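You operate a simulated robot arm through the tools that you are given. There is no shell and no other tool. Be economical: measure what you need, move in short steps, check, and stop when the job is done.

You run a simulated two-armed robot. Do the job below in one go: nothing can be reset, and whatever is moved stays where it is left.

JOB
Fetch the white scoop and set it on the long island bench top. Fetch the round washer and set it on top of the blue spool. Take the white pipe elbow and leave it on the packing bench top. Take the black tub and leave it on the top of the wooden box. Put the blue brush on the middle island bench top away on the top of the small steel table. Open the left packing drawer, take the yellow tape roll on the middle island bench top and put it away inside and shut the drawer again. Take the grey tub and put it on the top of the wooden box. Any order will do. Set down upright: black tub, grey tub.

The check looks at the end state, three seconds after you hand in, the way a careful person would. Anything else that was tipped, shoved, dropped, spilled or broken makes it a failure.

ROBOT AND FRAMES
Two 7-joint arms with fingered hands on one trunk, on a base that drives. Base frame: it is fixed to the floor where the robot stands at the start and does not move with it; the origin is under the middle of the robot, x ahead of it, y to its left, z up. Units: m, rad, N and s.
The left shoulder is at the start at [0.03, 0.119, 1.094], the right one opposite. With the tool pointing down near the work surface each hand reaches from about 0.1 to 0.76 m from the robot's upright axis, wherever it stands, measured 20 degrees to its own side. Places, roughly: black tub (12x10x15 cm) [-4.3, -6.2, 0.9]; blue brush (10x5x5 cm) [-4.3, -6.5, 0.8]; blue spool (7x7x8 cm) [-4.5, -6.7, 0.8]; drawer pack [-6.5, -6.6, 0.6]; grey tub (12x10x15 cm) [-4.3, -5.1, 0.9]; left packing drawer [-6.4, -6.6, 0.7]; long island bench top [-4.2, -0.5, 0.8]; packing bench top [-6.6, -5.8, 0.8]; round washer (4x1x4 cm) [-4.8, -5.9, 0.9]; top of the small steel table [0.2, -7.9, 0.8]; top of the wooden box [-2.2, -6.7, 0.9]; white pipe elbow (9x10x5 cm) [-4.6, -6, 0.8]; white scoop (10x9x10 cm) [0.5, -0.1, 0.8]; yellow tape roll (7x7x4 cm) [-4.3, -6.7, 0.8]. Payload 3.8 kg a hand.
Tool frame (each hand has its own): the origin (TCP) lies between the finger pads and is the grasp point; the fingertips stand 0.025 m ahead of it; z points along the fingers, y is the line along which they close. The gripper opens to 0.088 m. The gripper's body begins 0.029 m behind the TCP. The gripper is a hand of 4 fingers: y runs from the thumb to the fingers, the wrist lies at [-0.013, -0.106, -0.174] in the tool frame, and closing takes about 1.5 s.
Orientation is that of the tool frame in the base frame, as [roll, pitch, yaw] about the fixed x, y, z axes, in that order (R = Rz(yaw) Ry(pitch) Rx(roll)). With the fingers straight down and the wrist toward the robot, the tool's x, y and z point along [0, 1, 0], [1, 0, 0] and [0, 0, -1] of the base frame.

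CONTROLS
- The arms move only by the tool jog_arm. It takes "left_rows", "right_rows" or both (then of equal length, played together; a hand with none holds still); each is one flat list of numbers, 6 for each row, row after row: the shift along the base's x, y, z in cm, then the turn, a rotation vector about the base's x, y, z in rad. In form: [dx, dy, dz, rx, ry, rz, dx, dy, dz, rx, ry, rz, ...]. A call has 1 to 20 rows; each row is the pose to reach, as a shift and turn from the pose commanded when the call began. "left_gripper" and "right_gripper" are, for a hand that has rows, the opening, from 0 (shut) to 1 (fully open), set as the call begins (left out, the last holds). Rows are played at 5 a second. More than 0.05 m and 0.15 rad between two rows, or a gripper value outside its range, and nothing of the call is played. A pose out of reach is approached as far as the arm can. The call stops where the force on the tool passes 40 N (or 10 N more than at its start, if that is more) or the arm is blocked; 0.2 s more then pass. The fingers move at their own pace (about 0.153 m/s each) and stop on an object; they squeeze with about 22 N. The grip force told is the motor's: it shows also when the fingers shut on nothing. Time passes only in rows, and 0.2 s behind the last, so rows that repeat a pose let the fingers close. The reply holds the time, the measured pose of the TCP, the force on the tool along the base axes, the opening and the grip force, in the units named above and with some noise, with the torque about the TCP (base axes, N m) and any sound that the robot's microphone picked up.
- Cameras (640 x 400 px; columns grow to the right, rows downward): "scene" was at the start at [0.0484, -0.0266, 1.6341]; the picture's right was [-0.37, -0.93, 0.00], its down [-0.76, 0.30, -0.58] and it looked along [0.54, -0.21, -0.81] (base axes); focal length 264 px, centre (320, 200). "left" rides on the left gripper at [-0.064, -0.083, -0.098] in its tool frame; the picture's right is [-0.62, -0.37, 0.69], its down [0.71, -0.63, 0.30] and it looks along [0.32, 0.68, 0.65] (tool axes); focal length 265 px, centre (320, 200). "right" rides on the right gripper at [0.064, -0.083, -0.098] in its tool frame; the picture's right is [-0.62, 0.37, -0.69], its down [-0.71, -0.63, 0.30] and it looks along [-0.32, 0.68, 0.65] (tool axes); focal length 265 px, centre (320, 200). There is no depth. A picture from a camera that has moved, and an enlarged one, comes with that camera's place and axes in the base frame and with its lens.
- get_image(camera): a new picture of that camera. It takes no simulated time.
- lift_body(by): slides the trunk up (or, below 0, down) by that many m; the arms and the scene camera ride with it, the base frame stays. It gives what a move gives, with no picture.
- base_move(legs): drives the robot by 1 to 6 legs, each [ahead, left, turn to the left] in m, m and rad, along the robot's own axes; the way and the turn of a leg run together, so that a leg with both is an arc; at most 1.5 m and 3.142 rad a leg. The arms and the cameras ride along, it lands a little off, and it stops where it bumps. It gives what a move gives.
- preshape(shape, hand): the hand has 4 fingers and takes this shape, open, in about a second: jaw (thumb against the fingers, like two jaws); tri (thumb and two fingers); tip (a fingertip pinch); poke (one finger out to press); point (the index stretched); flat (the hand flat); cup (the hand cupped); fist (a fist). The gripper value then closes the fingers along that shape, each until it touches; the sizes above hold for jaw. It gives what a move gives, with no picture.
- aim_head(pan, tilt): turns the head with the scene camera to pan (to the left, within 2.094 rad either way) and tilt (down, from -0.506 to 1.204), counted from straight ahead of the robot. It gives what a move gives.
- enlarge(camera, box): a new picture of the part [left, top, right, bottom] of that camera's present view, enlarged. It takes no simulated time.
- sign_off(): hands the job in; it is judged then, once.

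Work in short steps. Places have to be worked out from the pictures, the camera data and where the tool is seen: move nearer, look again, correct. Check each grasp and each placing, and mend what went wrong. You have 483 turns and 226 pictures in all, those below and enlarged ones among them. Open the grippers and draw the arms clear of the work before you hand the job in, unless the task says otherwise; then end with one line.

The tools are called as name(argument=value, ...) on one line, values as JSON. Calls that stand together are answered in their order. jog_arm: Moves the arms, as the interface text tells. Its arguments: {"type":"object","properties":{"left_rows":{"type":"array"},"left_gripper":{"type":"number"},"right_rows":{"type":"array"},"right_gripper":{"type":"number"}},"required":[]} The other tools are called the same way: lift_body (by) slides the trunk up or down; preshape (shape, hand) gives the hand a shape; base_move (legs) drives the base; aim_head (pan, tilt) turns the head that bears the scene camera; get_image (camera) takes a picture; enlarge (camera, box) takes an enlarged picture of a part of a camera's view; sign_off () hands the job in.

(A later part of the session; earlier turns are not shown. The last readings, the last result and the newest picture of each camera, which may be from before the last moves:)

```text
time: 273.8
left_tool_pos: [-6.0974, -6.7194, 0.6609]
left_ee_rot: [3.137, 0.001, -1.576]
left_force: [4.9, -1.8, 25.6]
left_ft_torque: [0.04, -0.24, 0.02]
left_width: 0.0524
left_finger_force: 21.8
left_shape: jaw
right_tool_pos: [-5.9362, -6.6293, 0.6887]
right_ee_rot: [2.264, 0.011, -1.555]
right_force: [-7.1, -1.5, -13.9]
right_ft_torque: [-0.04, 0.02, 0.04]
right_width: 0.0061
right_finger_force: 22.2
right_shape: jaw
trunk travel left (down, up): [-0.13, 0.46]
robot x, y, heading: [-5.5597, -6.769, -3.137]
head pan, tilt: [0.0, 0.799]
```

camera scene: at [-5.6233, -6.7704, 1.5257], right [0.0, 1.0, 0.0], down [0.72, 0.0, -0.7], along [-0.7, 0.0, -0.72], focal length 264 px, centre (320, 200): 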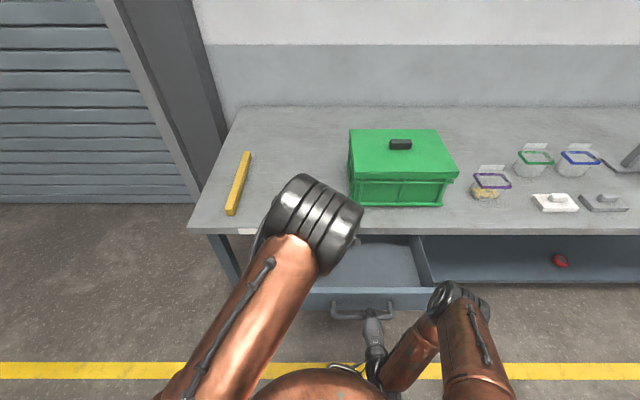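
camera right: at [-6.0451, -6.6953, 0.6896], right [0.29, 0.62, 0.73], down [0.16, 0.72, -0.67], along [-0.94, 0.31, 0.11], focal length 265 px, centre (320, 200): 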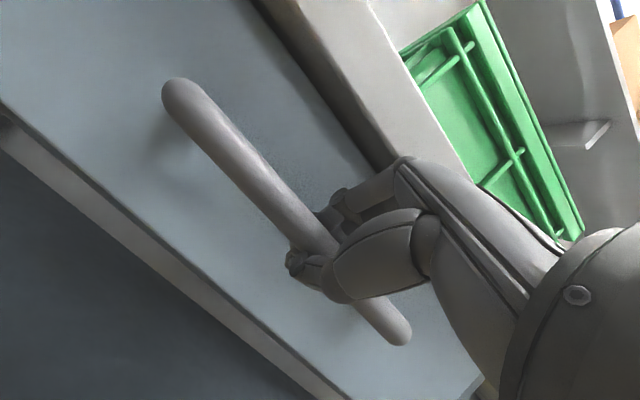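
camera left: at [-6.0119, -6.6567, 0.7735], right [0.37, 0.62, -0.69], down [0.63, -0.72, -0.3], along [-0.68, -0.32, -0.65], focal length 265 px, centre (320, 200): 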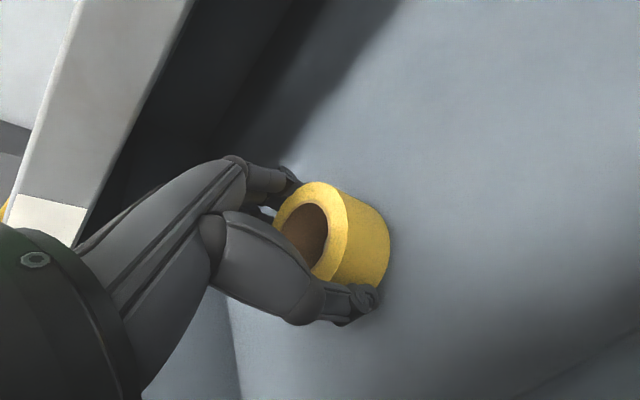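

On the floor of the drawer. I'll ease up slightly, open, and lift out.

jog_arm(left_rows=[0, 0, 0.4, 0, 0, 0])

jog_arm(left_rows=[0, 0, 0, 0, 0, 0, 0, 0, 0, 0, 0, 0, 0, 0, 0, 0, 0, 0, 0, 0, 0, 0, 0, 0], left_gripper=1)

jog_arm(left_rows=[0, 0, 3, 0, 0, 0, 0, 0, 7, 0, 0, 0, 0, 0, 11, 0, 0, 0, 0, 0, 15, 0, 0, 0, 0, 0, 20, 0, 0, 0, 0, 0, 25, 0, 0, 0])

get_image(camera="left")

```text
time: 274.1
left_tool_pos: [-6.0955, -6.7175, 0.6606]
left_ee_rot: [-3.141, 0.001, -1.573]
left_force: [-0.9, 1.2, 10.7]
left_ft_torque: [0.02, 0.08, 0.02]
left_width: 0.0527
left_finger_force: 21.5
left_shape: jaw
right_tool_pos: [-5.9364, -6.6315, 0.6895]
right_ee_rot: [2.265, 0.01, -1.556]
right_force: [0.2, -0.2, -7.4]
right_ft_torque: [0.01, 0.0, 0.02]
right_width: 0.006
right_finger_force: 22.3
right_shape: jaw
trunk travel left (down, up): [-0.13, 0.46]
robot x, y, heading: [-5.562, -6.772, -3.138]
head pan, tilt: [0.0, 0.799]
```

```text
time: 275.1
left_tool_pos: [-6.0953, -6.7201, 0.6605]
left_ee_rot: [-3.14, -0.001, -1.573]
left_force: [0.3, 0.4, 2.3]
left_ft_torque: [-0.03, 0.08, 0.0]
left_width: 0.0872
left_finger_force: 0.0
left_shape: jaw
right_tool_pos: [-5.9361, -6.6304, 0.6888]
right_ee_rot: [2.264, 0.01, -1.556]
right_force: [-1.4, -0.7, -6.1]
right_ft_torque: [0.04, 0.0, 0.01]
right_width: 0.0059
right_finger_force: 22.3
right_shape: jaw
trunk travel left (down, up): [-0.13, 0.46]
robot x, y, heading: [-5.5649, -6.7701, -3.134]
head pan, tilt: [0.0, 0.799]
```

```text
time: 276.6
left_tool_pos: [-6.0928, -6.7207, 0.9128]
left_ee_rot: [-3.14, 0.001, -1.574]
left_force: [-0.8, -0.3, 0.0]
left_ft_torque: [-0.02, 0.02, -0.02]
left_width: 0.0876
left_finger_force: 0.1
left_shape: jaw
right_tool_pos: [-5.9358, -6.6307, 0.6882]
right_ee_rot: [2.263, 0.01, -1.556]
right_force: [0.4, -1.0, -6.4]
right_ft_torque: [0.02, 0.0, 0.02]
right_width: 0.0064
right_finger_force: 21.5
right_shape: jaw
trunk travel left (down, up): [-0.13, 0.46]
robot x, y, heading: [-5.5596, -6.7729, -3.143]
head pan, tilt: [0.0, 0.799]
```

```text
129 pictures are left
camera left: at [-6.009, -6.6569, 1.0108], right [0.37, 0.62, -0.69], down [0.63, -0.72, -0.3], along [-0.68, -0.32, -0.65], focal length 265 px, centre (320, 200)
```

left: 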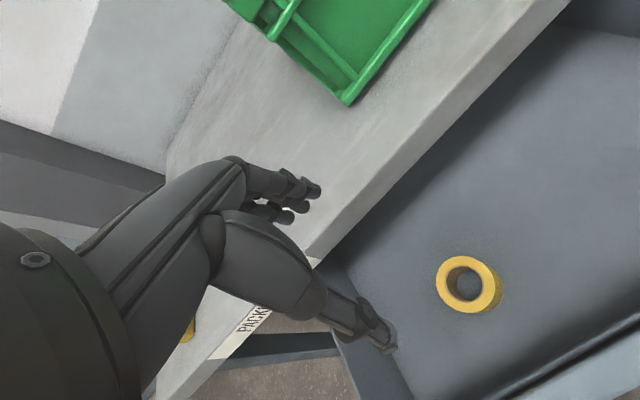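

The tape lies in the drawer. I'll move the left hand aside, then push the drawer shut with the right.

jog_arm(left_rows=[1, -4, 2, 0, 0, 0, 2, -8, 4, 0, 0, 0, 3, -12, 4, 0, 0, 0, 4, -16, 4, 0, 0, 0, 5, -20, 4, 0, 0, 0, 6, -24, 4, 0, 0, 0])

jog_arm(right_rows=[-2, 0, 0, 0, 0, 0, -4.5, 0, 0, 0, 0, 0, -7, 0, 0, 0, 0, 0, -9.5, 0, 0, 0, 0, 0, -12, 0, 0, 0, 0, 0, -14.5, 0, 0, 0, 0, 0, -17, 0, 0, 0, 0, 0, -19.5, 0, 0, 0, 0, 0, -22, 0, 0, 0, 0, 0, -23.5, 0, 0.2, 0, 0, 0])

enlarge(camera="scene", box=[240, 200, 460, 340])

```text
time: 277.9
left_tool_pos: [-6.0336, -6.963, 0.9522]
left_ee_rot: [3.141, 0.0, -1.575]
left_force: [-0.3, 0.1, -0.6]
left_ft_torque: [-0.01, 0.0, 0.03]
left_width: 0.088
left_finger_force: 0.1
left_shape: jaw
right_tool_pos: [-5.9358, -6.6301, 0.6881]
right_ee_rot: [2.263, 0.011, -1.557]
right_force: [-0.7, -0.1, -7.2]
right_ft_torque: [-0.01, 0.0, 0.09]
right_width: 0.0061
right_finger_force: 21.9
right_shape: jaw
trunk travel left (down, up): [-0.13, 0.46]
robot x, y, heading: [-5.562, -6.7697, -3.139]
head pan, tilt: [0.0, 0.799]
```

```text
time: 280.1
left_tool_pos: [-6.0338, -6.9635, 0.9523]
left_ee_rot: [-3.14, -0.001, -1.573]
left_force: [-0.8, -0.8, -1.3]
left_ft_torque: [0.01, -0.04, 0.03]
left_width: 0.0875
left_finger_force: 0.1
left_shape: jaw
right_tool_pos: [-6.17, -6.6305, 0.6896]
right_ee_rot: [2.27, 0.01, -1.557]
right_force: [0.6, -1.4, -11.3]
right_ft_torque: [0.0, 0.02, 0.05]
right_width: 0.0057
right_finger_force: 22.5
right_shape: jaw
trunk travel left (down, up): [-0.13, 0.46]
robot x, y, heading: [-5.5626, -6.7713, -3.138]
head pan, tilt: [0.0, 0.799]
```

```text
2.86 times, centred on (350, 270) of scene
camera zoom: at [-5.6241, -6.7705, 1.5256], right [0.0, 1.0, 0.0], down [0.72, 0.0, -0.7], along [-0.7, 0.0, -0.72], focal length 755 px, centre (234, 0)
```

zoom: 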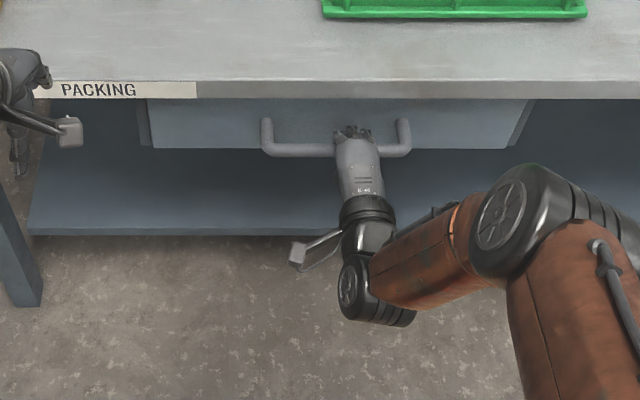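

Nearly shut. I'll push a little further until the stop is felt.

jog_arm(right_rows=[-0.4, 0, 0, 0, 0, 0, -0.8, 0, 0, 0, 0, 0, -1.2, 0, 0, 0, 0, 0])

```text
time: 280.9
left_tool_pos: [-6.0339, -6.9617, 0.9523]
left_ee_rot: [-3.142, -0.001, -1.576]
left_force: [-0.1, 0.8, -0.6]
left_ft_torque: [0.01, 0.01, 0.01]
left_width: 0.0878
left_finger_force: 0.0
left_shape: jaw
right_tool_pos: [-6.1806, -6.6307, 0.6899]
right_ee_rot: [2.267, 0.01, -1.557]
right_force: [7.8, -1.7, -11.8]
right_ft_torque: [0.02, -0.02, 0.0]
right_width: 0.0066
right_finger_force: 22.0
right_shape: jaw
trunk travel left (down, up): [-0.13, 0.46]
robot x, y, heading: [-5.5592, -6.773, -3.14]
head pan, tilt: [0.0, 0.799]
```

jog_arm(right_rows=[-0.3, 0, 0, 0, 0, 0, -0.6, 0, 0, 0, 0, 0])

enlarge(camera="right", box=[0, 0, 640, 400])

```text
time: 281.6
left_tool_pos: [-6.0322, -6.9629, 0.9527]
left_ee_rot: [-3.141, 0.001, -1.573]
left_force: [0.4, -0.1, -1.0]
left_ft_torque: [-0.01, 0.0, 0.01]
left_width: 0.0875
left_finger_force: 0.2
left_shape: jaw
right_tool_pos: [-6.1865, -6.6326, 0.6899]
right_ee_rot: [2.269, 0.009, -1.554]
right_force: [19.8, 0.2, -13.0]
right_ft_torque: [0.03, -0.03, -0.03]
right_width: 0.0084
right_finger_force: 22.1
right_shape: jaw
trunk travel left (down, up): [-0.13, 0.46]
robot x, y, heading: [-5.5573, -6.7694, -3.139]
head pan, tilt: [0.0, 0.799]
```

```text
1.00 times, centred on (320, 200) of right (not enlarged: the box is as wide or as high as the picture)
camera zoom: at [-6.0556, -6.6942, 0.6882], right [0.29, 0.62, 0.73], down [0.16, 0.72, -0.67], along [-0.94, 0.31, 0.11], focal length 265 px, centre (320, 200)
```

zoom: 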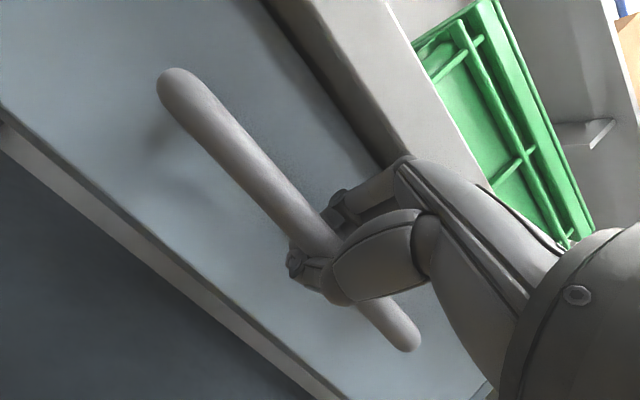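

The drawer is shut against its stop. I'll open the fingers and back off along the finger direction.

jog_arm(right_rows=[0.3, 0, 0, 0, 0, 0, 0.3, 0, 0, 0, 0, 0, 0.3, 0, 0, 0, 0, 0, 0.3, 0, 0, 0, 0, 0], right_gripper=0.65)

jog_arm(right_rows=[3, 0, 2.4, 0, 0, 0, 6, 0, 4.8, 0, 0, 0, 9, 0, 7.2, 0, 0, 0, 12, 0, 10, 0, 0, 0])

get_image(camera="right")

```text
time: 282.6
left_tool_pos: [-6.0314, -6.9604, 0.9525]
left_ee_rot: [-3.141, -0.001, -1.574]
left_force: [-0.7, 0.5, 0.6]
left_ft_torque: [-0.01, 0.03, -0.01]
left_width: 0.0877
left_finger_force: 0.2
left_shape: jaw
right_tool_pos: [-6.1831, -6.6306, 0.6917]
right_ee_rot: [2.265, 0.01, -1.556]
right_force: [17.3, 1.6, -4.3]
right_ft_torque: [-0.04, 0.05, -0.18]
right_width: 0.0491
right_finger_force: 0.1
right_shape: jaw
trunk travel left (down, up): [-0.13, 0.46]
robot x, y, heading: [-5.5655, -6.7676, -3.14]
head pan, tilt: [0.0, 0.799]
```

```text
time: 283.6
left_tool_pos: [-6.0319, -6.9619, 0.952]
left_ee_rot: [3.141, -0.001, -1.572]
left_force: [0.6, -0.7, 0.1]
left_ft_torque: [0.01, 0.04, -0.01]
left_width: 0.0877
left_finger_force: 0.1
left_shape: jaw
right_tool_pos: [-6.0638, -6.6301, 0.7925]
right_ee_rot: [2.262, 0.011, -1.555]
right_force: [0.5, 0.8, 0.6]
right_ft_torque: [0.03, 0.01, -0.02]
right_width: 0.0567
right_finger_force: 0.0
right_shape: jaw
trunk travel left (down, up): [-0.13, 0.46]
robot x, y, heading: [-5.5609, -6.7731, -3.138]
head pan, tilt: [0.0, 0.799]
```

```text
126 pictures are left
camera right: at [-5.9335, -6.6937, 0.79], right [0.29, 0.62, 0.73], down [0.16, 0.72, -0.67], along [-0.94, 0.31, 0.11], focal length 265 px, centre (320, 200)
```

right: 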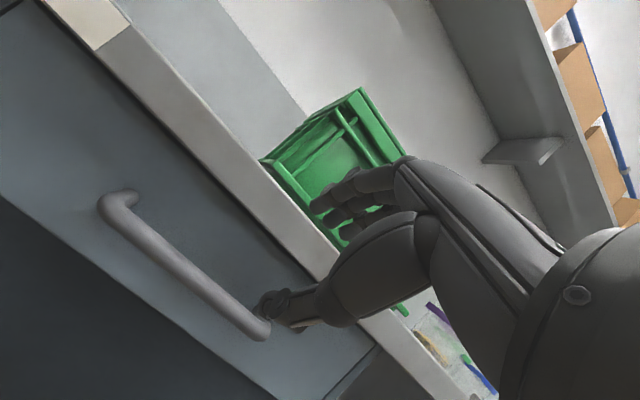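

The handle is back where it was. I'll straighten the right hand, bring it to its side, and raise the trunk again.

jog_arm(right_rows=[3, 0, 3, 0, -0.1, 0, 5, 2, 6, 0, -0.22, 0, 6, 4, 9, 0, -0.35, 0, 7, 6, 12, 0, -0.48, 0, 7, 8, 14, 0, -0.61, 0, 7, 9, 15, 0, -0.74, 0, 7, 9, 16, 0, -0.86, 0], right_gripper=1)

lift_body(by=0.12)

base_move(legs=[[0.05, -0.75, 0]])

aim_head(pan=2.09, tilt=0.6)

get_image(camera="scene")

```text
time: 285.1
left_tool_pos: [-6.0319, -6.9622, 0.9523]
left_ee_rot: [-3.141, 0.0, -1.573]
left_force: [-1.1, -0.2, 0.7]
left_ft_torque: [-0.01, -0.01, 0.02]
left_width: 0.088
left_finger_force: 0.0
left_shape: jaw
right_tool_pos: [-5.9947, -6.5414, 0.9515]
right_ee_rot: [3.124, -0.003, -1.554]
right_force: [-0.7, -0.2, -0.4]
right_ft_torque: [0.01, 0.01, 0.01]
right_width: 0.0882
right_finger_force: 0.0
right_shape: jaw
trunk travel left (down, up): [-0.13, 0.46]
robot x, y, heading: [-5.5587, -6.7664, -3.139]
head pan, tilt: [0.0, 0.799]
```

```text
time: 286.6
left_tool_pos: [-6.0334, -6.9618, 1.0716]
left_ee_rot: [-3.141, -0.002, -1.572]
left_force: [-0.3, 0.6, -0.1]
left_ft_torque: [0.02, 0.01, -0.01]
left_width: 0.0877
left_finger_force: 0.1
left_shape: jaw
right_tool_pos: [-5.9952, -6.5394, 1.0701]
right_ee_rot: [3.124, -0.004, -1.554]
right_force: [0.2, -0.4, -0.1]
right_ft_torque: [0.0, 0.0, 0.01]
right_width: 0.088
right_finger_force: 0.0
right_shape: jaw
trunk travel left (down, up): [-0.25, 0.34]
robot x, y, heading: [-5.5664, -6.7685, -3.141]
head pan, tilt: [0.0, 0.799]
```

```text
time: 290.7
left_tool_pos: [-6.0838, -6.2112, 1.0726]
left_ee_rot: [3.141, 0.0, -1.574]
left_force: [-1.4, 0.0, -0.7]
left_ft_torque: [-0.01, 0.01, 0.0]
left_width: 0.0876
left_finger_force: 0.0
left_shape: jaw
right_tool_pos: [-6.0451, -5.7901, 1.0713]
right_ee_rot: [3.123, -0.003, -1.558]
right_force: [-0.8, 1.0, -0.2]
right_ft_torque: [0.02, -0.01, 0.02]
right_width: 0.0879
right_finger_force: 0.1
right_shape: jaw
trunk travel left (down, up): [-0.25, 0.34]
robot x, y, heading: [-5.6145, -6.0263, 3.141]
head pan, tilt: [0.0, 0.799]
```

```text
time: 292.7
left_tool_pos: [-6.0851, -6.2113, 1.0728]
left_ee_rot: [-3.141, 0.0, -1.576]
left_force: [0.2, -0.7, 0.7]
left_ft_torque: [-0.02, -0.03, 0.02]
left_width: 0.0877
left_finger_force: 0.0
left_shape: jaw
right_tool_pos: [-6.043, -5.7886, 1.0721]
right_ee_rot: [3.123, -0.003, -1.556]
right_force: [0.4, 0.4, 0.0]
right_ft_torque: [-0.02, 0.03, -0.01]
right_width: 0.088
right_finger_force: 0.0
right_shape: jaw
trunk travel left (down, up): [-0.25, 0.34]
robot x, y, heading: [-5.6153, -6.0203, 3.138]
head pan, tilt: [2.089, 0.6]
```

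```text
125 pictures are left
camera scene: at [-5.5486, -6.0977, 1.6627], right [-0.87, -0.49, 0.0], down [-0.28, 0.49, -0.83], along [0.41, -0.72, -0.56], focal length 264 px, centre (320, 200)
```

scene: 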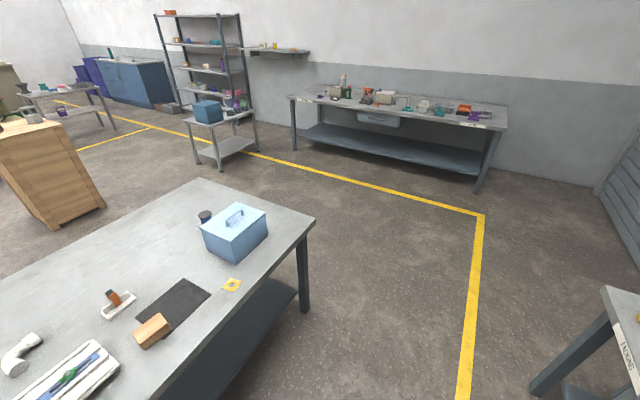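

All clear around. I'll turn in place to face the middle bench from the west and look at the elbow and washer.

base_move(legs=[[0, 0, 1.57], [0, 0, 1.57]])

aim_head(pan=0, tilt=0.75)

get_image(camera="scene")

```text
time: 300.8
left_tool_pos: [-5.1432, -5.8228, 1.0728]
left_ee_rot: [-3.141, 0.001, 1.583]
left_force: [-0.6, -0.6, -0.1]
left_ft_torque: [0.01, 0.0, 0.01]
left_width: 0.0877
left_finger_force: 0.1
left_shape: jaw
right_tool_pos: [-5.1762, -6.2449, 1.0709]
right_ee_rot: [3.125, -0.003, 1.602]
right_force: [0.5, 0.4, 0.4]
right_ft_torque: [0.02, 0.0, 0.02]
right_width: 0.0881
right_finger_force: 0.1
right_shape: jaw
trunk travel left (down, up): [-0.25, 0.34]
robot x, y, heading: [-5.6168, -6.0209, 0.015]
head pan, tilt: [2.089, 0.6]
```

```text
time: 302.8
left_tool_pos: [-5.1428, -5.8235, 1.0721]
left_ee_rot: [3.141, 0.0, 1.583]
left_force: [-0.6, -0.8, 0.1]
left_ft_torque: [0.01, -0.02, 0.02]
left_width: 0.0876
left_finger_force: 0.1
left_shape: jaw
right_tool_pos: [-5.1759, -6.2449, 1.0711]
right_ee_rot: [3.123, -0.003, 1.602]
right_force: [0.2, 0.8, 0.0]
right_ft_torque: [-0.02, 0.0, -0.01]
right_width: 0.0879
right_finger_force: 0.0
right_shape: jaw
trunk travel left (down, up): [-0.25, 0.34]
robot x, y, heading: [-5.6096, -6.0218, 0.02]
head pan, tilt: [0.0, 0.75]
```

```text
124 pictures are left
camera scene: at [-5.5485, -6.0199, 1.6498], right [0.02, -1.0, 0.0], down [-0.68, -0.01, -0.73], along [0.73, 0.01, -0.68], focal length 264 px, centre (320, 200)
```

scene: 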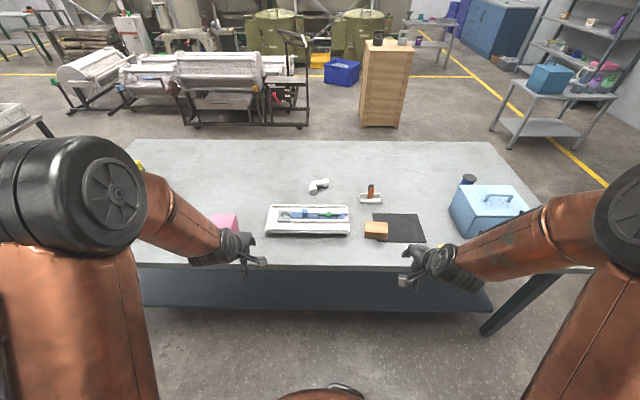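

The elbow is about (-4.557,-5.997), 0.43 m in from this edge (x≈-4.99). I'll look straight down to see how close my base can come.

aim_head(pan=0.6, tilt=1.2)

get_image(camera="scene")

```text
time: 303.8
left_tool_pos: [-5.1431, -5.8243, 1.073]
left_ee_rot: [-3.142, 0.001, 1.584]
left_force: [0.8, 0.1, -0.3]
left_ft_torque: [0.0, -0.02, -0.01]
left_width: 0.0874
left_finger_force: 0.1
left_shape: jaw
right_tool_pos: [-5.1753, -6.2459, 1.0714]
right_ee_rot: [3.124, -0.003, 1.605]
right_force: [-0.5, 0.3, 0.4]
right_ft_torque: [-0.02, -0.02, -0.02]
right_width: 0.0879
right_finger_force: 0.1
right_shape: jaw
trunk travel left (down, up): [-0.25, 0.34]
robot x, y, heading: [-5.6101, -6.0176, 0.019]
head pan, tilt: [0.6, 1.201]
```

```text
123 pictures are left
camera scene: at [-5.5857, -5.9889, 1.6181], right [0.58, -0.82, 0.0], down [-0.76, -0.54, -0.36], along [0.3, 0.21, -0.93], focal length 264 px, centre (320, 200)
```

scene: 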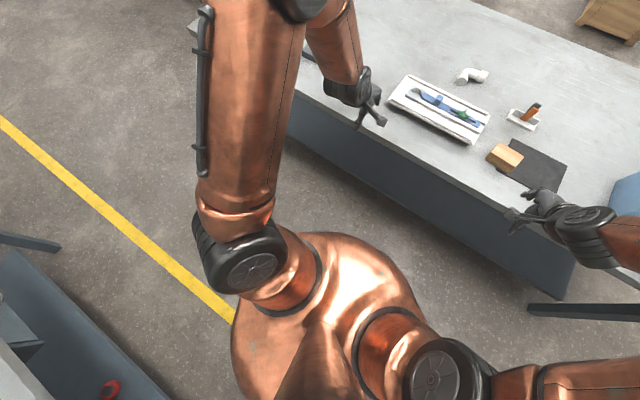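

No base parts stick out past the torso. Before approaching, I'll zoom on the fixture to understand how the washer sits.

enlarge(camera="scene", box=[370, 50, 530, 160])

```text
3.64 times, centred on (450, 105) of scene
camera zoom: at [-5.5857, -5.9889, 1.6181], right [0.58, -0.82, 0.0], down [-0.76, -0.54, -0.36], along [0.3, 0.21, -0.93], focal length 961 px, centre (-153, 546)
```

zoom: 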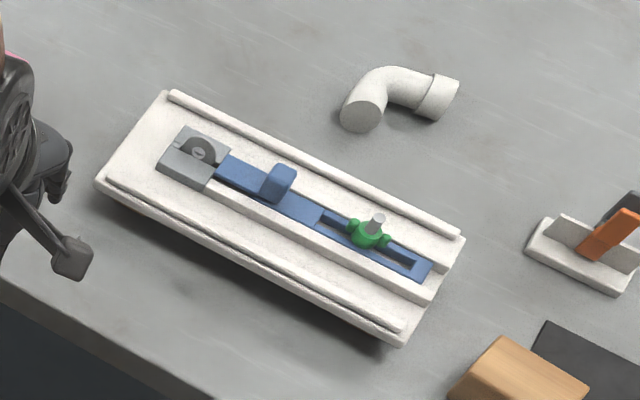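

The washer stands upright in a grey slotted block at the end of a slide fixture. I'll go in closer (x≈-5.31, y≈-5.92) and look with the head and hand cameras.

base_move(legs=[[0.3, 0.09, -0.019]])

aim_head(pan=0, tilt=0.95)

get_image(camera="scene")

enlarge(camera="scene", box=[240, 130, 400, 230])

```text
time: 305.9
left_tool_pos: [-4.8368, -5.7356, 1.0721]
left_ee_rot: [-3.139, 0.001, 1.568]
left_force: [0.2, 0.4, 0.2]
left_ft_torque: [-0.01, 0.02, 0.02]
left_width: 0.0876
left_finger_force: 0.1
left_shape: jaw
right_tool_pos: [-4.8755, -6.157, 1.0721]
right_ee_rot: [3.123, -0.004, 1.588]
right_force: [-0.4, -0.3, -0.3]
right_ft_torque: [0.01, 0.03, 0.01]
right_width: 0.088
right_finger_force: 0.0
right_shape: jaw
trunk travel left (down, up): [-0.25, 0.34]
robot x, y, heading: [-5.3054, -5.9287, -0.0]
head pan, tilt: [0.6, 1.201]
```

```text
time: 306.9
left_tool_pos: [-4.8369, -5.736, 1.073]
left_ee_rot: [3.141, 0.001, 1.567]
left_force: [0.3, -0.3, 0.4]
left_ft_torque: [0.0, 0.0, -0.02]
left_width: 0.0879
left_finger_force: 0.0
left_shape: jaw
right_tool_pos: [-4.8766, -6.1568, 1.0712]
right_ee_rot: [3.123, -0.004, 1.586]
right_force: [0.1, -0.3, -0.2]
right_ft_torque: [0.02, 0.04, -0.02]
right_width: 0.0877
right_finger_force: 0.0
right_shape: jaw
trunk travel left (down, up): [-0.25, 0.34]
robot x, y, heading: [-5.3121, -5.9265, 0.0]
head pan, tilt: [0.0, 0.949]
```

```text
121 pictures are left
camera scene: at [-5.2552, -5.9266, 1.6342], right [0.0, -1.0, 0.0], down [-0.81, 0.0, -0.58], along [0.58, 0.0, -0.81], focal length 264 px, centre (320, 200)
```

scene: 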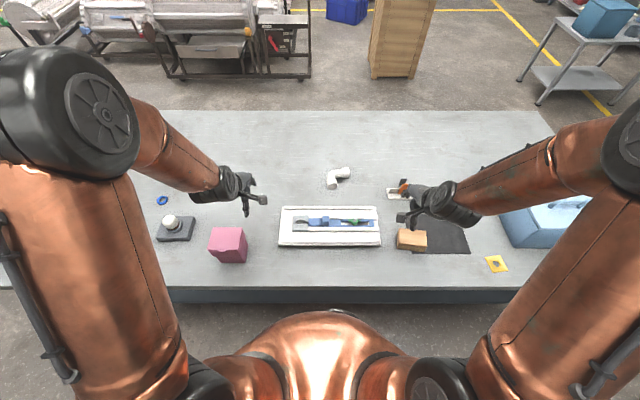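

```text
4.00 times, centred on (320, 180) of scene
camera zoom: at [-5.2552, -5.9266, 1.6342], right [0.0, -1.0, 0.0], down [-0.81, 0.0, -0.58], along [0.58, 0.0, -0.81], focal length 1057 px, centre (320, 280)
```

zoom: 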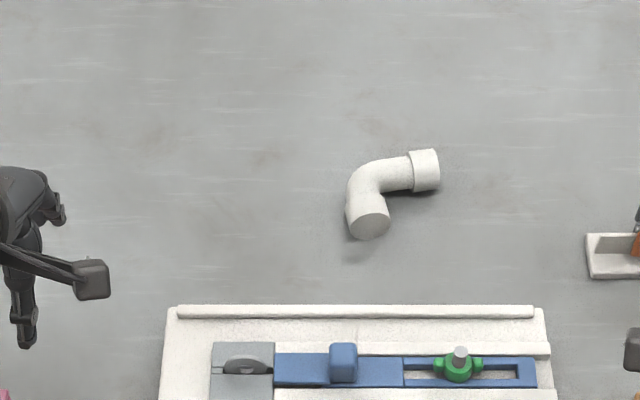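

enlarge(camera="scene", box=[270, 195, 390, 255])

get_image(camera="left")

```text
5.33 times, centred on (330, 225) of scene
camera zoom: at [-5.2552, -5.9266, 1.6342], right [0.0, -1.0, 0.0], down [-0.81, 0.0, -0.58], along [0.58, 0.0, -0.81], focal length 1409 px, centre (267, 67)
```

zoom: 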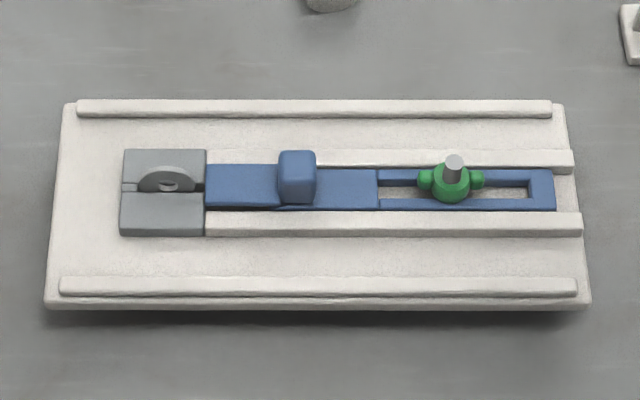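

```text
118 pictures are left
camera left: at [-4.9209, -5.8007, 1.1704], right [-0.37, -0.62, -0.69], down [-0.63, 0.72, -0.3], along [0.68, 0.32, -0.65], focal length 265 px, centre (320, 200)
```

left: 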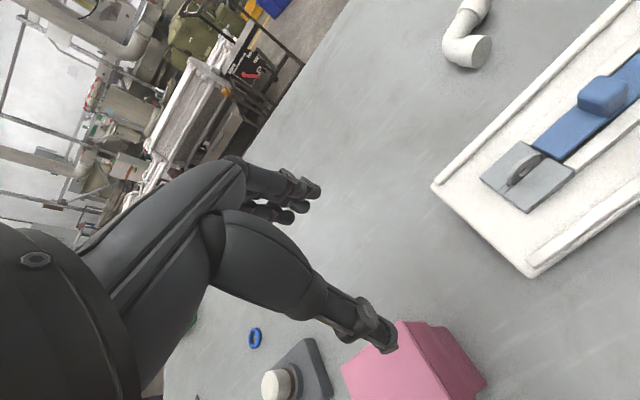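

The elbow's grip point on its sideways arm is about (-4.535,-6.019), a bit beyond reach. I'll inch the base 4 cm closer and confirm it moves freely.

base_move(legs=[[0.04, 0, 0]])

```text
time: 307.8
left_tool_pos: [-4.7961, -5.7365, 1.071]
left_ee_rot: [-3.14, 0.002, 1.568]
left_force: [-0.2, -0.3, -0.3]
left_ft_torque: [-0.01, -0.01, -0.03]
left_width: 0.0877
left_finger_force: 0.2
left_shape: jaw
right_tool_pos: [-4.8352, -6.1584, 1.0728]
right_ee_rot: [3.125, -0.005, 1.589]
right_force: [0.3, 0.1, 0.3]
right_ft_torque: [-0.04, -0.02, 0.02]
right_width: 0.088
right_finger_force: 0.1
right_shape: jaw
trunk travel left (down, up): [-0.25, 0.34]
robot x, y, heading: [-5.2673, -5.9277, -0.002]
head pan, tilt: [0.0, 0.949]
```

Moved freely. Now the right hand goes over the elbow.

jog_arm(right_rows=[3.8, 1.7, 0, 0, 0, 0, 7.6, 3.5, 0, 0, 0, 0, 11.4, 5.2, 0, 0, 0, 0, 15.2, 7, 0, 0, 0, 0, 19, 8.7, 0, 0, 0, 0, 22.8, 10.5, 0, 0, 0, 0, 26.6, 12.2, 0, 0, 0, 0, 30, 14, 0, 0, 0, 0, 30, 14, -4, 0, 0, 0, 30, 14, -8, 0, 0, 0, 30, 14, -12, 0, 0, 0], right_gripper=1)

get_image(camera="right")

enlarge(camera="scene", box=[260, 130, 420, 230])

```text
time: 310.2
left_tool_pos: [-4.7973, -5.7366, 1.0718]
left_ee_rot: [-3.14, 0.0, 1.566]
left_force: [0.0, -0.9, 0.1]
left_ft_torque: [0.0, -0.03, 0.03]
left_width: 0.0877
left_finger_force: 0.2
left_shape: jaw
right_tool_pos: [-4.5357, -6.0171, 0.9521]
right_ee_rot: [3.124, -0.004, 1.587]
right_force: [0.6, 0.1, 0.4]
right_ft_torque: [0.0, 0.01, -0.04]
right_width: 0.088
right_finger_force: 0.1
right_shape: jaw
trunk travel left (down, up): [-0.25, 0.34]
robot x, y, heading: [-5.269, -5.9253, -0.001]
head pan, tilt: [0.0, 0.949]
```

```text
117 pictures are left
camera right: at [-4.6222, -5.9548, 1.0482], right [0.37, -0.62, 0.7], down [-0.61, -0.72, -0.32], along [0.7, -0.31, -0.64], focal length 265 px, centre (320, 200)
```

right: 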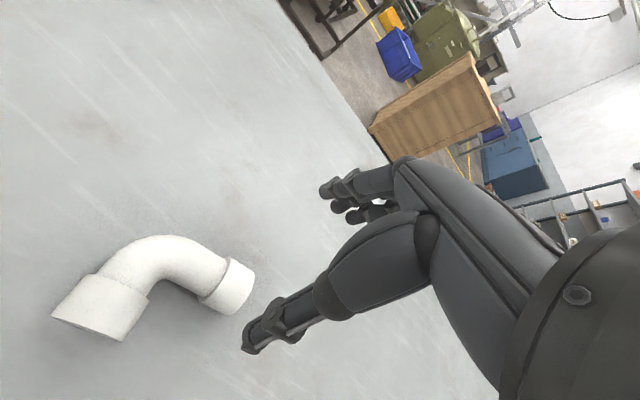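

```text
4.00 times, centred on (340, 180) of scene
camera zoom: at [-5.2151, -5.9269, 1.6342], right [0.0, -1.0, 0.0], down [-0.81, 0.0, -0.58], along [0.58, 0.0, -0.81], focal length 1057 px, centre (240, 280)
```

zoom: 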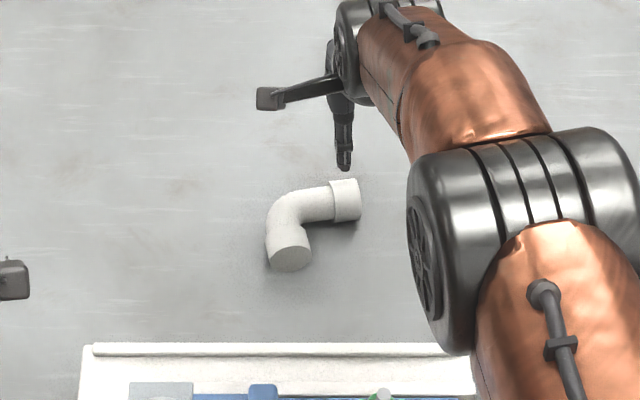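

Aligned: pipe axis x≈-4.537, grip at y≈-6.015. I'll descend to z≈0.826.

jog_arm(right_rows=[0, 0, -4, 0, 0, 0, 0, 0, -8, 0, 0, 0, 0, 0, -11, 0, 0, 0, 0, 0, -12.6, 0, 0, 0])

get_image(camera="right")

```text
time: 311.2
left_tool_pos: [-4.7977, -5.7352, 1.0729]
left_ee_rot: [3.14, -0.001, 1.568]
left_force: [0.0, 0.6, 0.0]
left_ft_torque: [0.01, -0.02, 0.03]
left_width: 0.0876
left_finger_force: 0.1
left_shape: jaw
right_tool_pos: [-4.5576, -6.0181, 0.8373]
right_ee_rot: [3.124, -0.003, 1.585]
right_force: [-1.1, -0.3, 0.0]
right_ft_torque: [0.0, -0.01, 0.0]
right_width: 0.0882
right_finger_force: 0.0
right_shape: jaw
right hand out of reach, approached as far as the arm can: row 2, 3, 4
trunk travel left (down, up): [-0.25, 0.34]
robot x, y, heading: [-5.2692, -5.9249, 0.003]
head pan, tilt: [0.0, 0.949]
```

```text
115 pictures are left
camera right: at [-4.6421, -5.9553, 0.9345], right [0.37, -0.62, 0.7], down [-0.61, -0.72, -0.32], along [0.7, -0.31, -0.64], focal length 265 px, centre (320, 200)
```

right: 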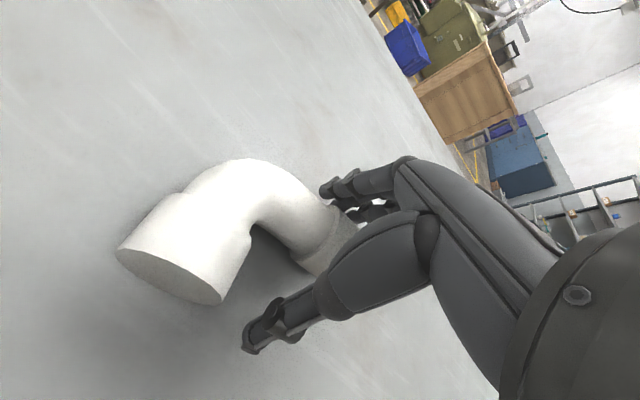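

I'm 2 cm short at this height. Higher up it reached fine, so I'll raise the hand 10 cm, lower the trunk 10 cm, and go out again.

jog_arm(right_rows=[0, 0, 4, 0, 0, 0, 0, 0, 8, 0, 0, 0, 0, 0, 12, 0, 0, 0])

lift_body(by=-0.12)

```text
time: 312.0
left_tool_pos: [-4.7985, -5.737, 1.0727]
left_ee_rot: [3.141, 0.0, 1.569]
left_force: [-0.2, -0.2, -0.1]
left_ft_torque: [0.0, -0.01, 0.0]
left_width: 0.0877
left_finger_force: 0.0
left_shape: jaw
right_tool_pos: [-4.5579, -6.0187, 0.9617]
right_ee_rot: [3.125, -0.003, 1.585]
right_force: [-0.3, -0.4, 0.0]
right_ft_torque: [0.01, -0.01, 0.0]
right_width: 0.0879
right_finger_force: 0.2
right_shape: jaw
trunk travel left (down, up): [-0.25, 0.34]
robot x, y, heading: [-5.268, -5.9288, 0.007]
head pan, tilt: [0.0, 0.949]
```

```text
time: 313.5
left_tool_pos: [-4.7982, -5.7359, 0.9523]
left_ee_rot: [3.142, 0.002, 1.569]
left_force: [-0.5, 0.1, 1.0]
left_ft_torque: [0.01, 0.02, 0.04]
left_width: 0.0875
left_finger_force: 0.2
left_shape: jaw
right_tool_pos: [-4.5571, -6.0182, 0.8395]
right_ee_rot: [3.125, -0.004, 1.585]
right_force: [0.5, -0.3, 0.5]
right_ft_torque: [0.03, 0.01, 0.02]
right_width: 0.0879
right_finger_force: 0.1
right_shape: jaw
trunk travel left (down, up): [-0.13, 0.46]
robot x, y, heading: [-5.2709, -5.9292, -0.001]
head pan, tilt: [0.0, 0.949]
```

Now I'll extend 2 cm and lower the last centimetre.

jog_arm(right_rows=[1, 0, 0, 0, 0, 0, 2.1, 0.2, 0, 0, 0, 0, 2.1, 0.2, -1.2, 0, 0, 0])

get_image(camera="right")

```text
time: 314.3
left_tool_pos: [-4.7979, -5.7367, 0.953]
left_ee_rot: [3.14, -0.002, 1.567]
left_force: [0.6, 0.2, 0.3]
left_ft_torque: [0.02, 0.01, 0.03]
left_width: 0.0879
left_finger_force: 0.1
left_shape: jaw
right_tool_pos: [-4.5352, -6.0156, 0.8289]
right_ee_rot: [3.124, -0.003, 1.586]
right_force: [-0.2, -0.3, -0.7]
right_ft_torque: [-0.03, 0.0, 0.0]
right_width: 0.0881
right_finger_force: 0.1
right_shape: jaw
trunk travel left (down, up): [-0.13, 0.46]
robot x, y, heading: [-5.2666, -5.9264, 0.0]
head pan, tilt: [0.0, 0.949]
```

```text
114 pictures are left
camera right: at [-4.6214, -5.9534, 0.9258], right [0.37, -0.62, 0.7], down [-0.61, -0.72, -0.32], along [0.7, -0.31, -0.64], focal length 265 px, centre (320, 200)
```

right: 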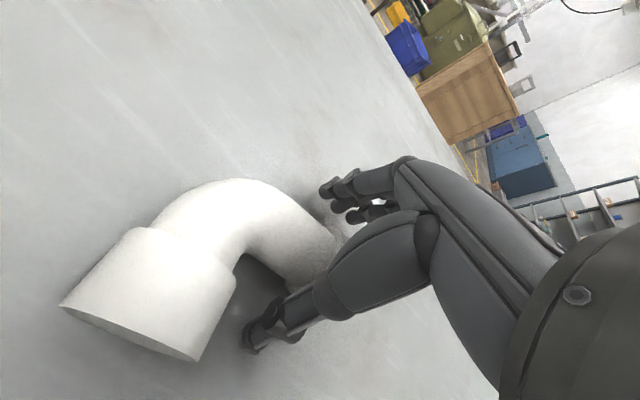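

The pipe is between thumb and fingers. I'll close, then lift.

jog_arm(right_rows=[0, 0, 0, 0, 0, 0, 0, 0, 0, 0, 0, 0, 0, 0, 0, 0, 0, 0, 0, 0, 0, 0, 0, 0, 0, 0, 0, 0, 0, 0, 0, 0, 0, 0, 0, 0, 0, 0, 0, 0, 0, 0], right_gripper=0)

jog_arm(right_rows=[0, 0, 2, 0, 0, 0, 0, 0, 5, 0, 0, 0, 0, 0, 9, 0, 0, 0, 0, 0, 13, 0, 0, 0])

get_image(camera="right")

```text
time: 315.9
left_tool_pos: [-4.7982, -5.7347, 0.9523]
left_ee_rot: [3.141, 0.001, 1.567]
left_force: [0.5, -0.3, -0.8]
left_ft_torque: [0.02, 0.0, 0.01]
left_width: 0.0878
left_finger_force: 0.1
left_shape: jaw
right_tool_pos: [-4.5352, -6.0151, 0.8292]
right_ee_rot: [3.124, -0.004, 1.586]
right_force: [0.3, -0.1, -0.4]
right_ft_torque: [-0.03, 0.03, -0.02]
right_width: 0.0354
right_finger_force: 22.0
right_shape: jaw
trunk travel left (down, up): [-0.13, 0.46]
robot x, y, heading: [-5.2664, -5.9295, 0.001]
head pan, tilt: [0.0, 0.949]
```

```text
time: 316.9
left_tool_pos: [-4.7982, -5.7351, 0.9524]
left_ee_rot: [-3.14, 0.0, 1.568]
left_force: [0.5, 0.2, -0.2]
left_ft_torque: [0.0, 0.03, 0.0]
left_width: 0.0876
left_finger_force: 0.0
left_shape: jaw
right_tool_pos: [-4.5356, -6.0162, 0.9583]
right_ee_rot: [3.124, -0.003, 1.586]
right_force: [0.4, -1.0, -0.5]
right_ft_torque: [-0.05, -0.04, -0.02]
right_width: 0.0352
right_finger_force: 21.7
right_shape: jaw
trunk travel left (down, up): [-0.13, 0.46]
robot x, y, heading: [-5.2686, -5.9262, -0.001]
head pan, tilt: [0.0, 0.949]
```

```text
113 pictures are left
camera right: at [-4.621, -5.9535, 1.0554], right [0.37, -0.62, 0.7], down [-0.61, -0.72, -0.32], along [0.7, -0.31, -0.64], focal length 265 px, centre (320, 200)
```

right: 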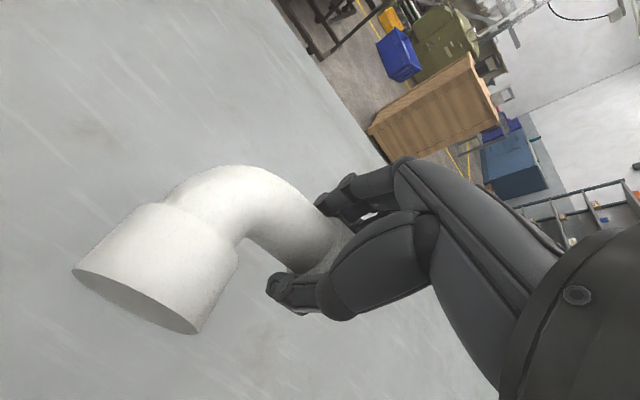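

The elbow is held. I'll bring it back to the right side, then inspect the washer slot with the left hand camera.

jog_arm(right_rows=[-4, -1.5, 2, 0, 0, 0, -8, -3, 4, 0, 0, 0, -12, -5, 6, 0, 0, 0, -16, -7, 8, 0, 0, 0, -20, -9, 10, 0, 0, 0, -24, -11, 12, 0, 0, 0, -28, -14, 12, 0, 0, 0, -29, -17, 12, 0, 0, 0])

jog_arm(left_rows=[0, -2, 4, 0, 0, 0, 0, -4, 6, 0, 0, 0, 0, -5, 6, 0, 0, 0])

enlarge(camera="scene", box=[280, 190, 380, 265])

get_image(camera="left")

```text
time: 318.7
left_tool_pos: [-4.7978, -5.7363, 0.9522]
left_ee_rot: [-3.141, -0.001, 1.567]
left_force: [-0.8, 0.3, -0.4]
left_ft_torque: [0.01, -0.01, 0.0]
left_width: 0.0878
left_finger_force: 0.0
left_shape: jaw
right_tool_pos: [-4.8265, -6.1872, 1.0782]
right_ee_rot: [3.124, -0.002, 1.588]
right_force: [-0.4, -1.0, 0.2]
right_ft_torque: [-0.06, 0.04, 0.0]
right_width: 0.0347
right_finger_force: 22.1
right_shape: jaw
trunk travel left (down, up): [-0.13, 0.46]
robot x, y, heading: [-5.2736, -5.9309, 0.005]
head pan, tilt: [0.0, 0.949]
```

```text
time: 319.5
left_tool_pos: [-4.7984, -5.7868, 1.0125]
left_ee_rot: [3.141, -0.001, 1.566]
left_force: [0.7, 0.4, -0.3]
left_ft_torque: [-0.01, 0.01, -0.05]
left_width: 0.0877
left_finger_force: 0.2
left_shape: jaw
right_tool_pos: [-4.8266, -6.1871, 1.0775]
right_ee_rot: [3.125, -0.004, 1.587]
right_force: [0.6, -0.7, -0.9]
right_ft_torque: [0.0, -0.01, -0.01]
right_width: 0.0349
right_finger_force: 21.5
right_shape: jaw
trunk travel left (down, up): [-0.13, 0.46]
robot x, y, heading: [-5.2709, -5.9244, 0.002]
head pan, tilt: [0.0, 0.949]
```

```text
5.33 times, centred on (330, 228) of scene
camera zoom: at [-5.2162, -5.9271, 1.5142], right [0.0, -1.0, 0.0], down [-0.81, 0.0, -0.58], along [0.58, 0.0, -0.81], focal length 1409 px, centre (267, 53)
```

zoom: 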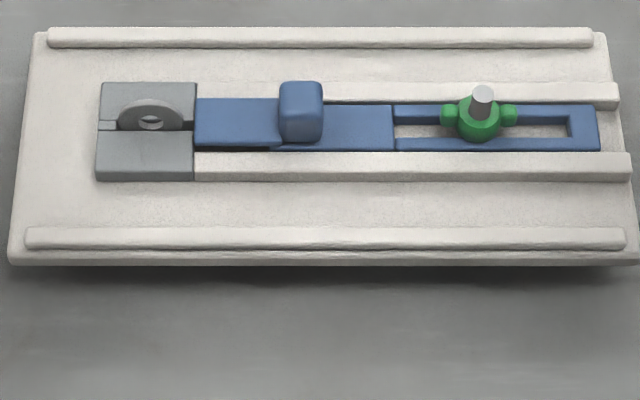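

```text
111 pictures are left
camera left: at [-4.8822, -5.8516, 1.1105], right [-0.37, -0.62, -0.69], down [-0.63, 0.72, -0.3], along [0.68, 0.32, -0.65], focal length 265 px, centre (320, 200)
```

left: 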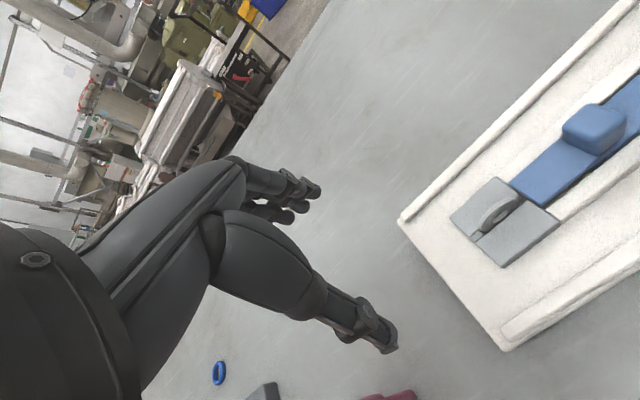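

enlarge(camera="left", box=[420, 150, 580, 280])

```text
3.08 times, centred on (500, 215) of left
camera zoom: at [-4.8822, -5.8516, 1.1105], right [-0.37, -0.62, -0.69], down [-0.63, 0.72, -0.3], along [0.68, 0.32, -0.65], focal length 817 px, centre (-234, 154)
```

zoom: 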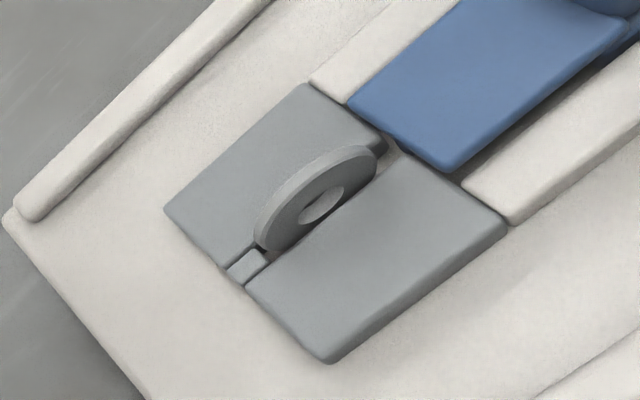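

The washer stands loose in the slot, centre about (-4.800,-5.864,0.87), block top about 0.859, with nothing clamping it. I'll bring the left hand above it, half open, to check alignment.

jog_arm(left_rows=[0, -2.5, 0, 0, 0, 0, 0, -5, -1, 0, 0, 0, -0.2, -7.7, -4, 0, 0, 0, -0.2, -7.7, -7.5, 0, 0, 0, -0.2, -7.7, -8.5, 0, 0, 0], left_gripper=0.5)

enlarge(camera="left", box=[240, 150, 480, 380])

enlarge(camera="scene", box=[250, 180, 370, 260])

```text
time: 320.7
left_tool_pos: [-4.7994, -5.8626, 0.9255]
left_ee_rot: [3.141, 0.0, 1.568]
left_force: [-0.3, 0.5, -0.2]
left_ft_torque: [-0.04, 0.01, -0.01]
left_width: 0.0447
left_finger_force: 0.1
left_shape: jaw
right_tool_pos: [-4.825, -6.1872, 1.0773]
right_ee_rot: [3.125, -0.004, 1.587]
right_force: [0.9, 0.2, -0.7]
right_ft_torque: [-0.01, -0.01, -0.01]
right_width: 0.0352
right_finger_force: 22.1
right_shape: jaw
trunk travel left (down, up): [-0.13, 0.46]
robot x, y, heading: [-5.269, -5.9248, -0.001]
head pan, tilt: [0.0, 0.949]
```

```text
1.74 times, centred on (360, 265) of left
camera zoom: at [-4.8838, -5.9275, 1.0241], right [-0.37, -0.62, -0.69], down [-0.63, 0.72, -0.3], along [0.68, 0.32, -0.65], focal length 462 px, centre (250, 87)
```

zoom: 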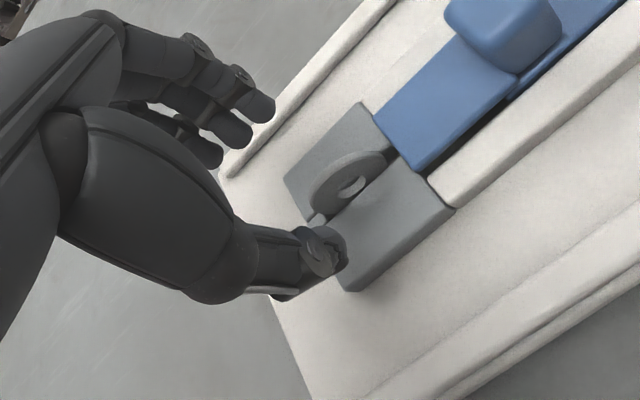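

```text
5.00 times, centred on (310, 220) of scene
camera zoom: at [-5.2161, -5.9271, 1.5142], right [0.0, -1.0, 0.0], down [-0.81, 0.0, -0.58], along [0.58, 0.0, -0.81], focal length 1321 px, centre (370, 100)
```

zoom: 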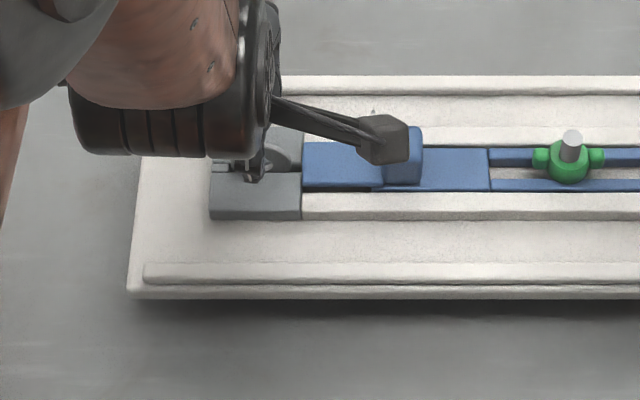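

Alignment is good (washer x≈-4.80, y≈-5.867). I'll descend to z≈0.887 and close gently.

jog_arm(left_rows=[-0.1, -0.4, -1.5, 0, 0, 0, -0.1, -0.4, -3, 0, 0, 0, -0.1, -0.4, -3.8, 0, 0, 0])

enlarge(camera="left", box=[240, 150, 480, 380])

```text
time: 321.5
left_tool_pos: [-4.8016, -5.8658, 0.8882]
left_ee_rot: [-3.141, 0.002, 1.566]
left_force: [-1.2, 0.6, -0.3]
left_ft_torque: [-0.01, 0.0, 0.01]
left_width: 0.0443
left_finger_force: 0.0
left_shape: jaw
right_tool_pos: [-4.825, -6.1877, 1.0771]
right_ee_rot: [3.125, -0.003, 1.586]
right_force: [0.3, -0.3, -0.7]
right_ft_torque: [-0.02, -0.02, 0.05]
right_width: 0.035
right_finger_force: 22.0
right_shape: jaw
trunk travel left (down, up): [-0.13, 0.46]
robot x, y, heading: [-5.2695, -5.9267, -0.002]
head pan, tilt: [0.0, 0.949]
```

```text
1.74 times, centred on (360, 265) of left
camera zoom: at [-4.8852, -5.9312, 0.986], right [-0.37, -0.62, -0.69], down [-0.63, 0.72, -0.3], along [0.68, 0.32, -0.65], focal length 462 px, centre (250, 87)
```

zoom: 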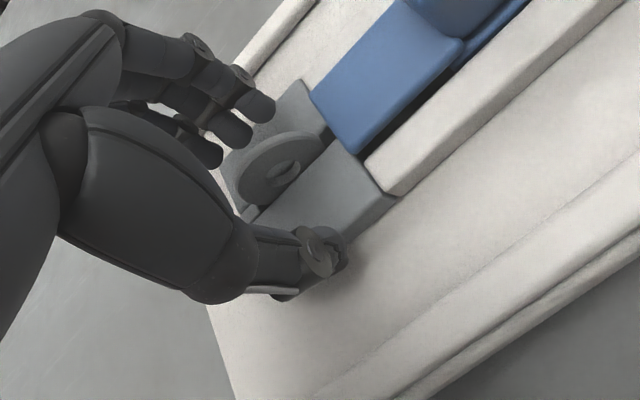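

The washer is between thumb and fingers with no contact. Closing.

jog_arm(left_rows=[0, 0, 0, 0, 0, 0, 0, 0, 0, 0, 0, 0, 0, 0, 0, 0, 0, 0, 0, 0, 0, 0, 0, 0, 0, 0, 0, 0, 0, 0, 0, 0, 0, 0, 0, 0], left_gripper=0)

enlarge(camera="left", box=[240, 150, 480, 380])

```text
time: 322.9
left_tool_pos: [-4.8008, -5.8667, 0.8884]
left_ee_rot: [-3.141, -0.001, 1.568]
left_force: [4.2, 1.6, 0.7]
left_ft_torque: [0.04, -0.12, -0.11]
left_width: 0.0001
left_finger_force: 22.5
left_shape: jaw
right_tool_pos: [-4.8268, -6.1865, 1.0773]
right_ee_rot: [3.123, -0.002, 1.586]
right_force: [-0.4, 0.2, 0.0]
right_ft_torque: [-0.02, -0.02, 0.02]
right_width: 0.0349
right_finger_force: 22.1
right_shape: jaw
trunk travel left (down, up): [-0.13, 0.46]
robot x, y, heading: [-5.2675, -5.9274, 0.005]
head pan, tilt: [0.0, 0.949]
```

```text
1.74 times, centred on (360, 265) of left
camera zoom: at [-4.8848, -5.931, 0.9861], right [-0.37, -0.62, -0.69], down [-0.63, 0.72, -0.3], along [0.68, 0.32, -0.65], focal length 462 px, centre (250, 87)
```

zoom: 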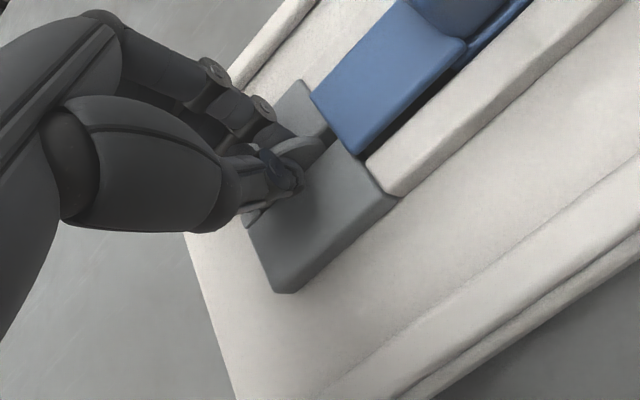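

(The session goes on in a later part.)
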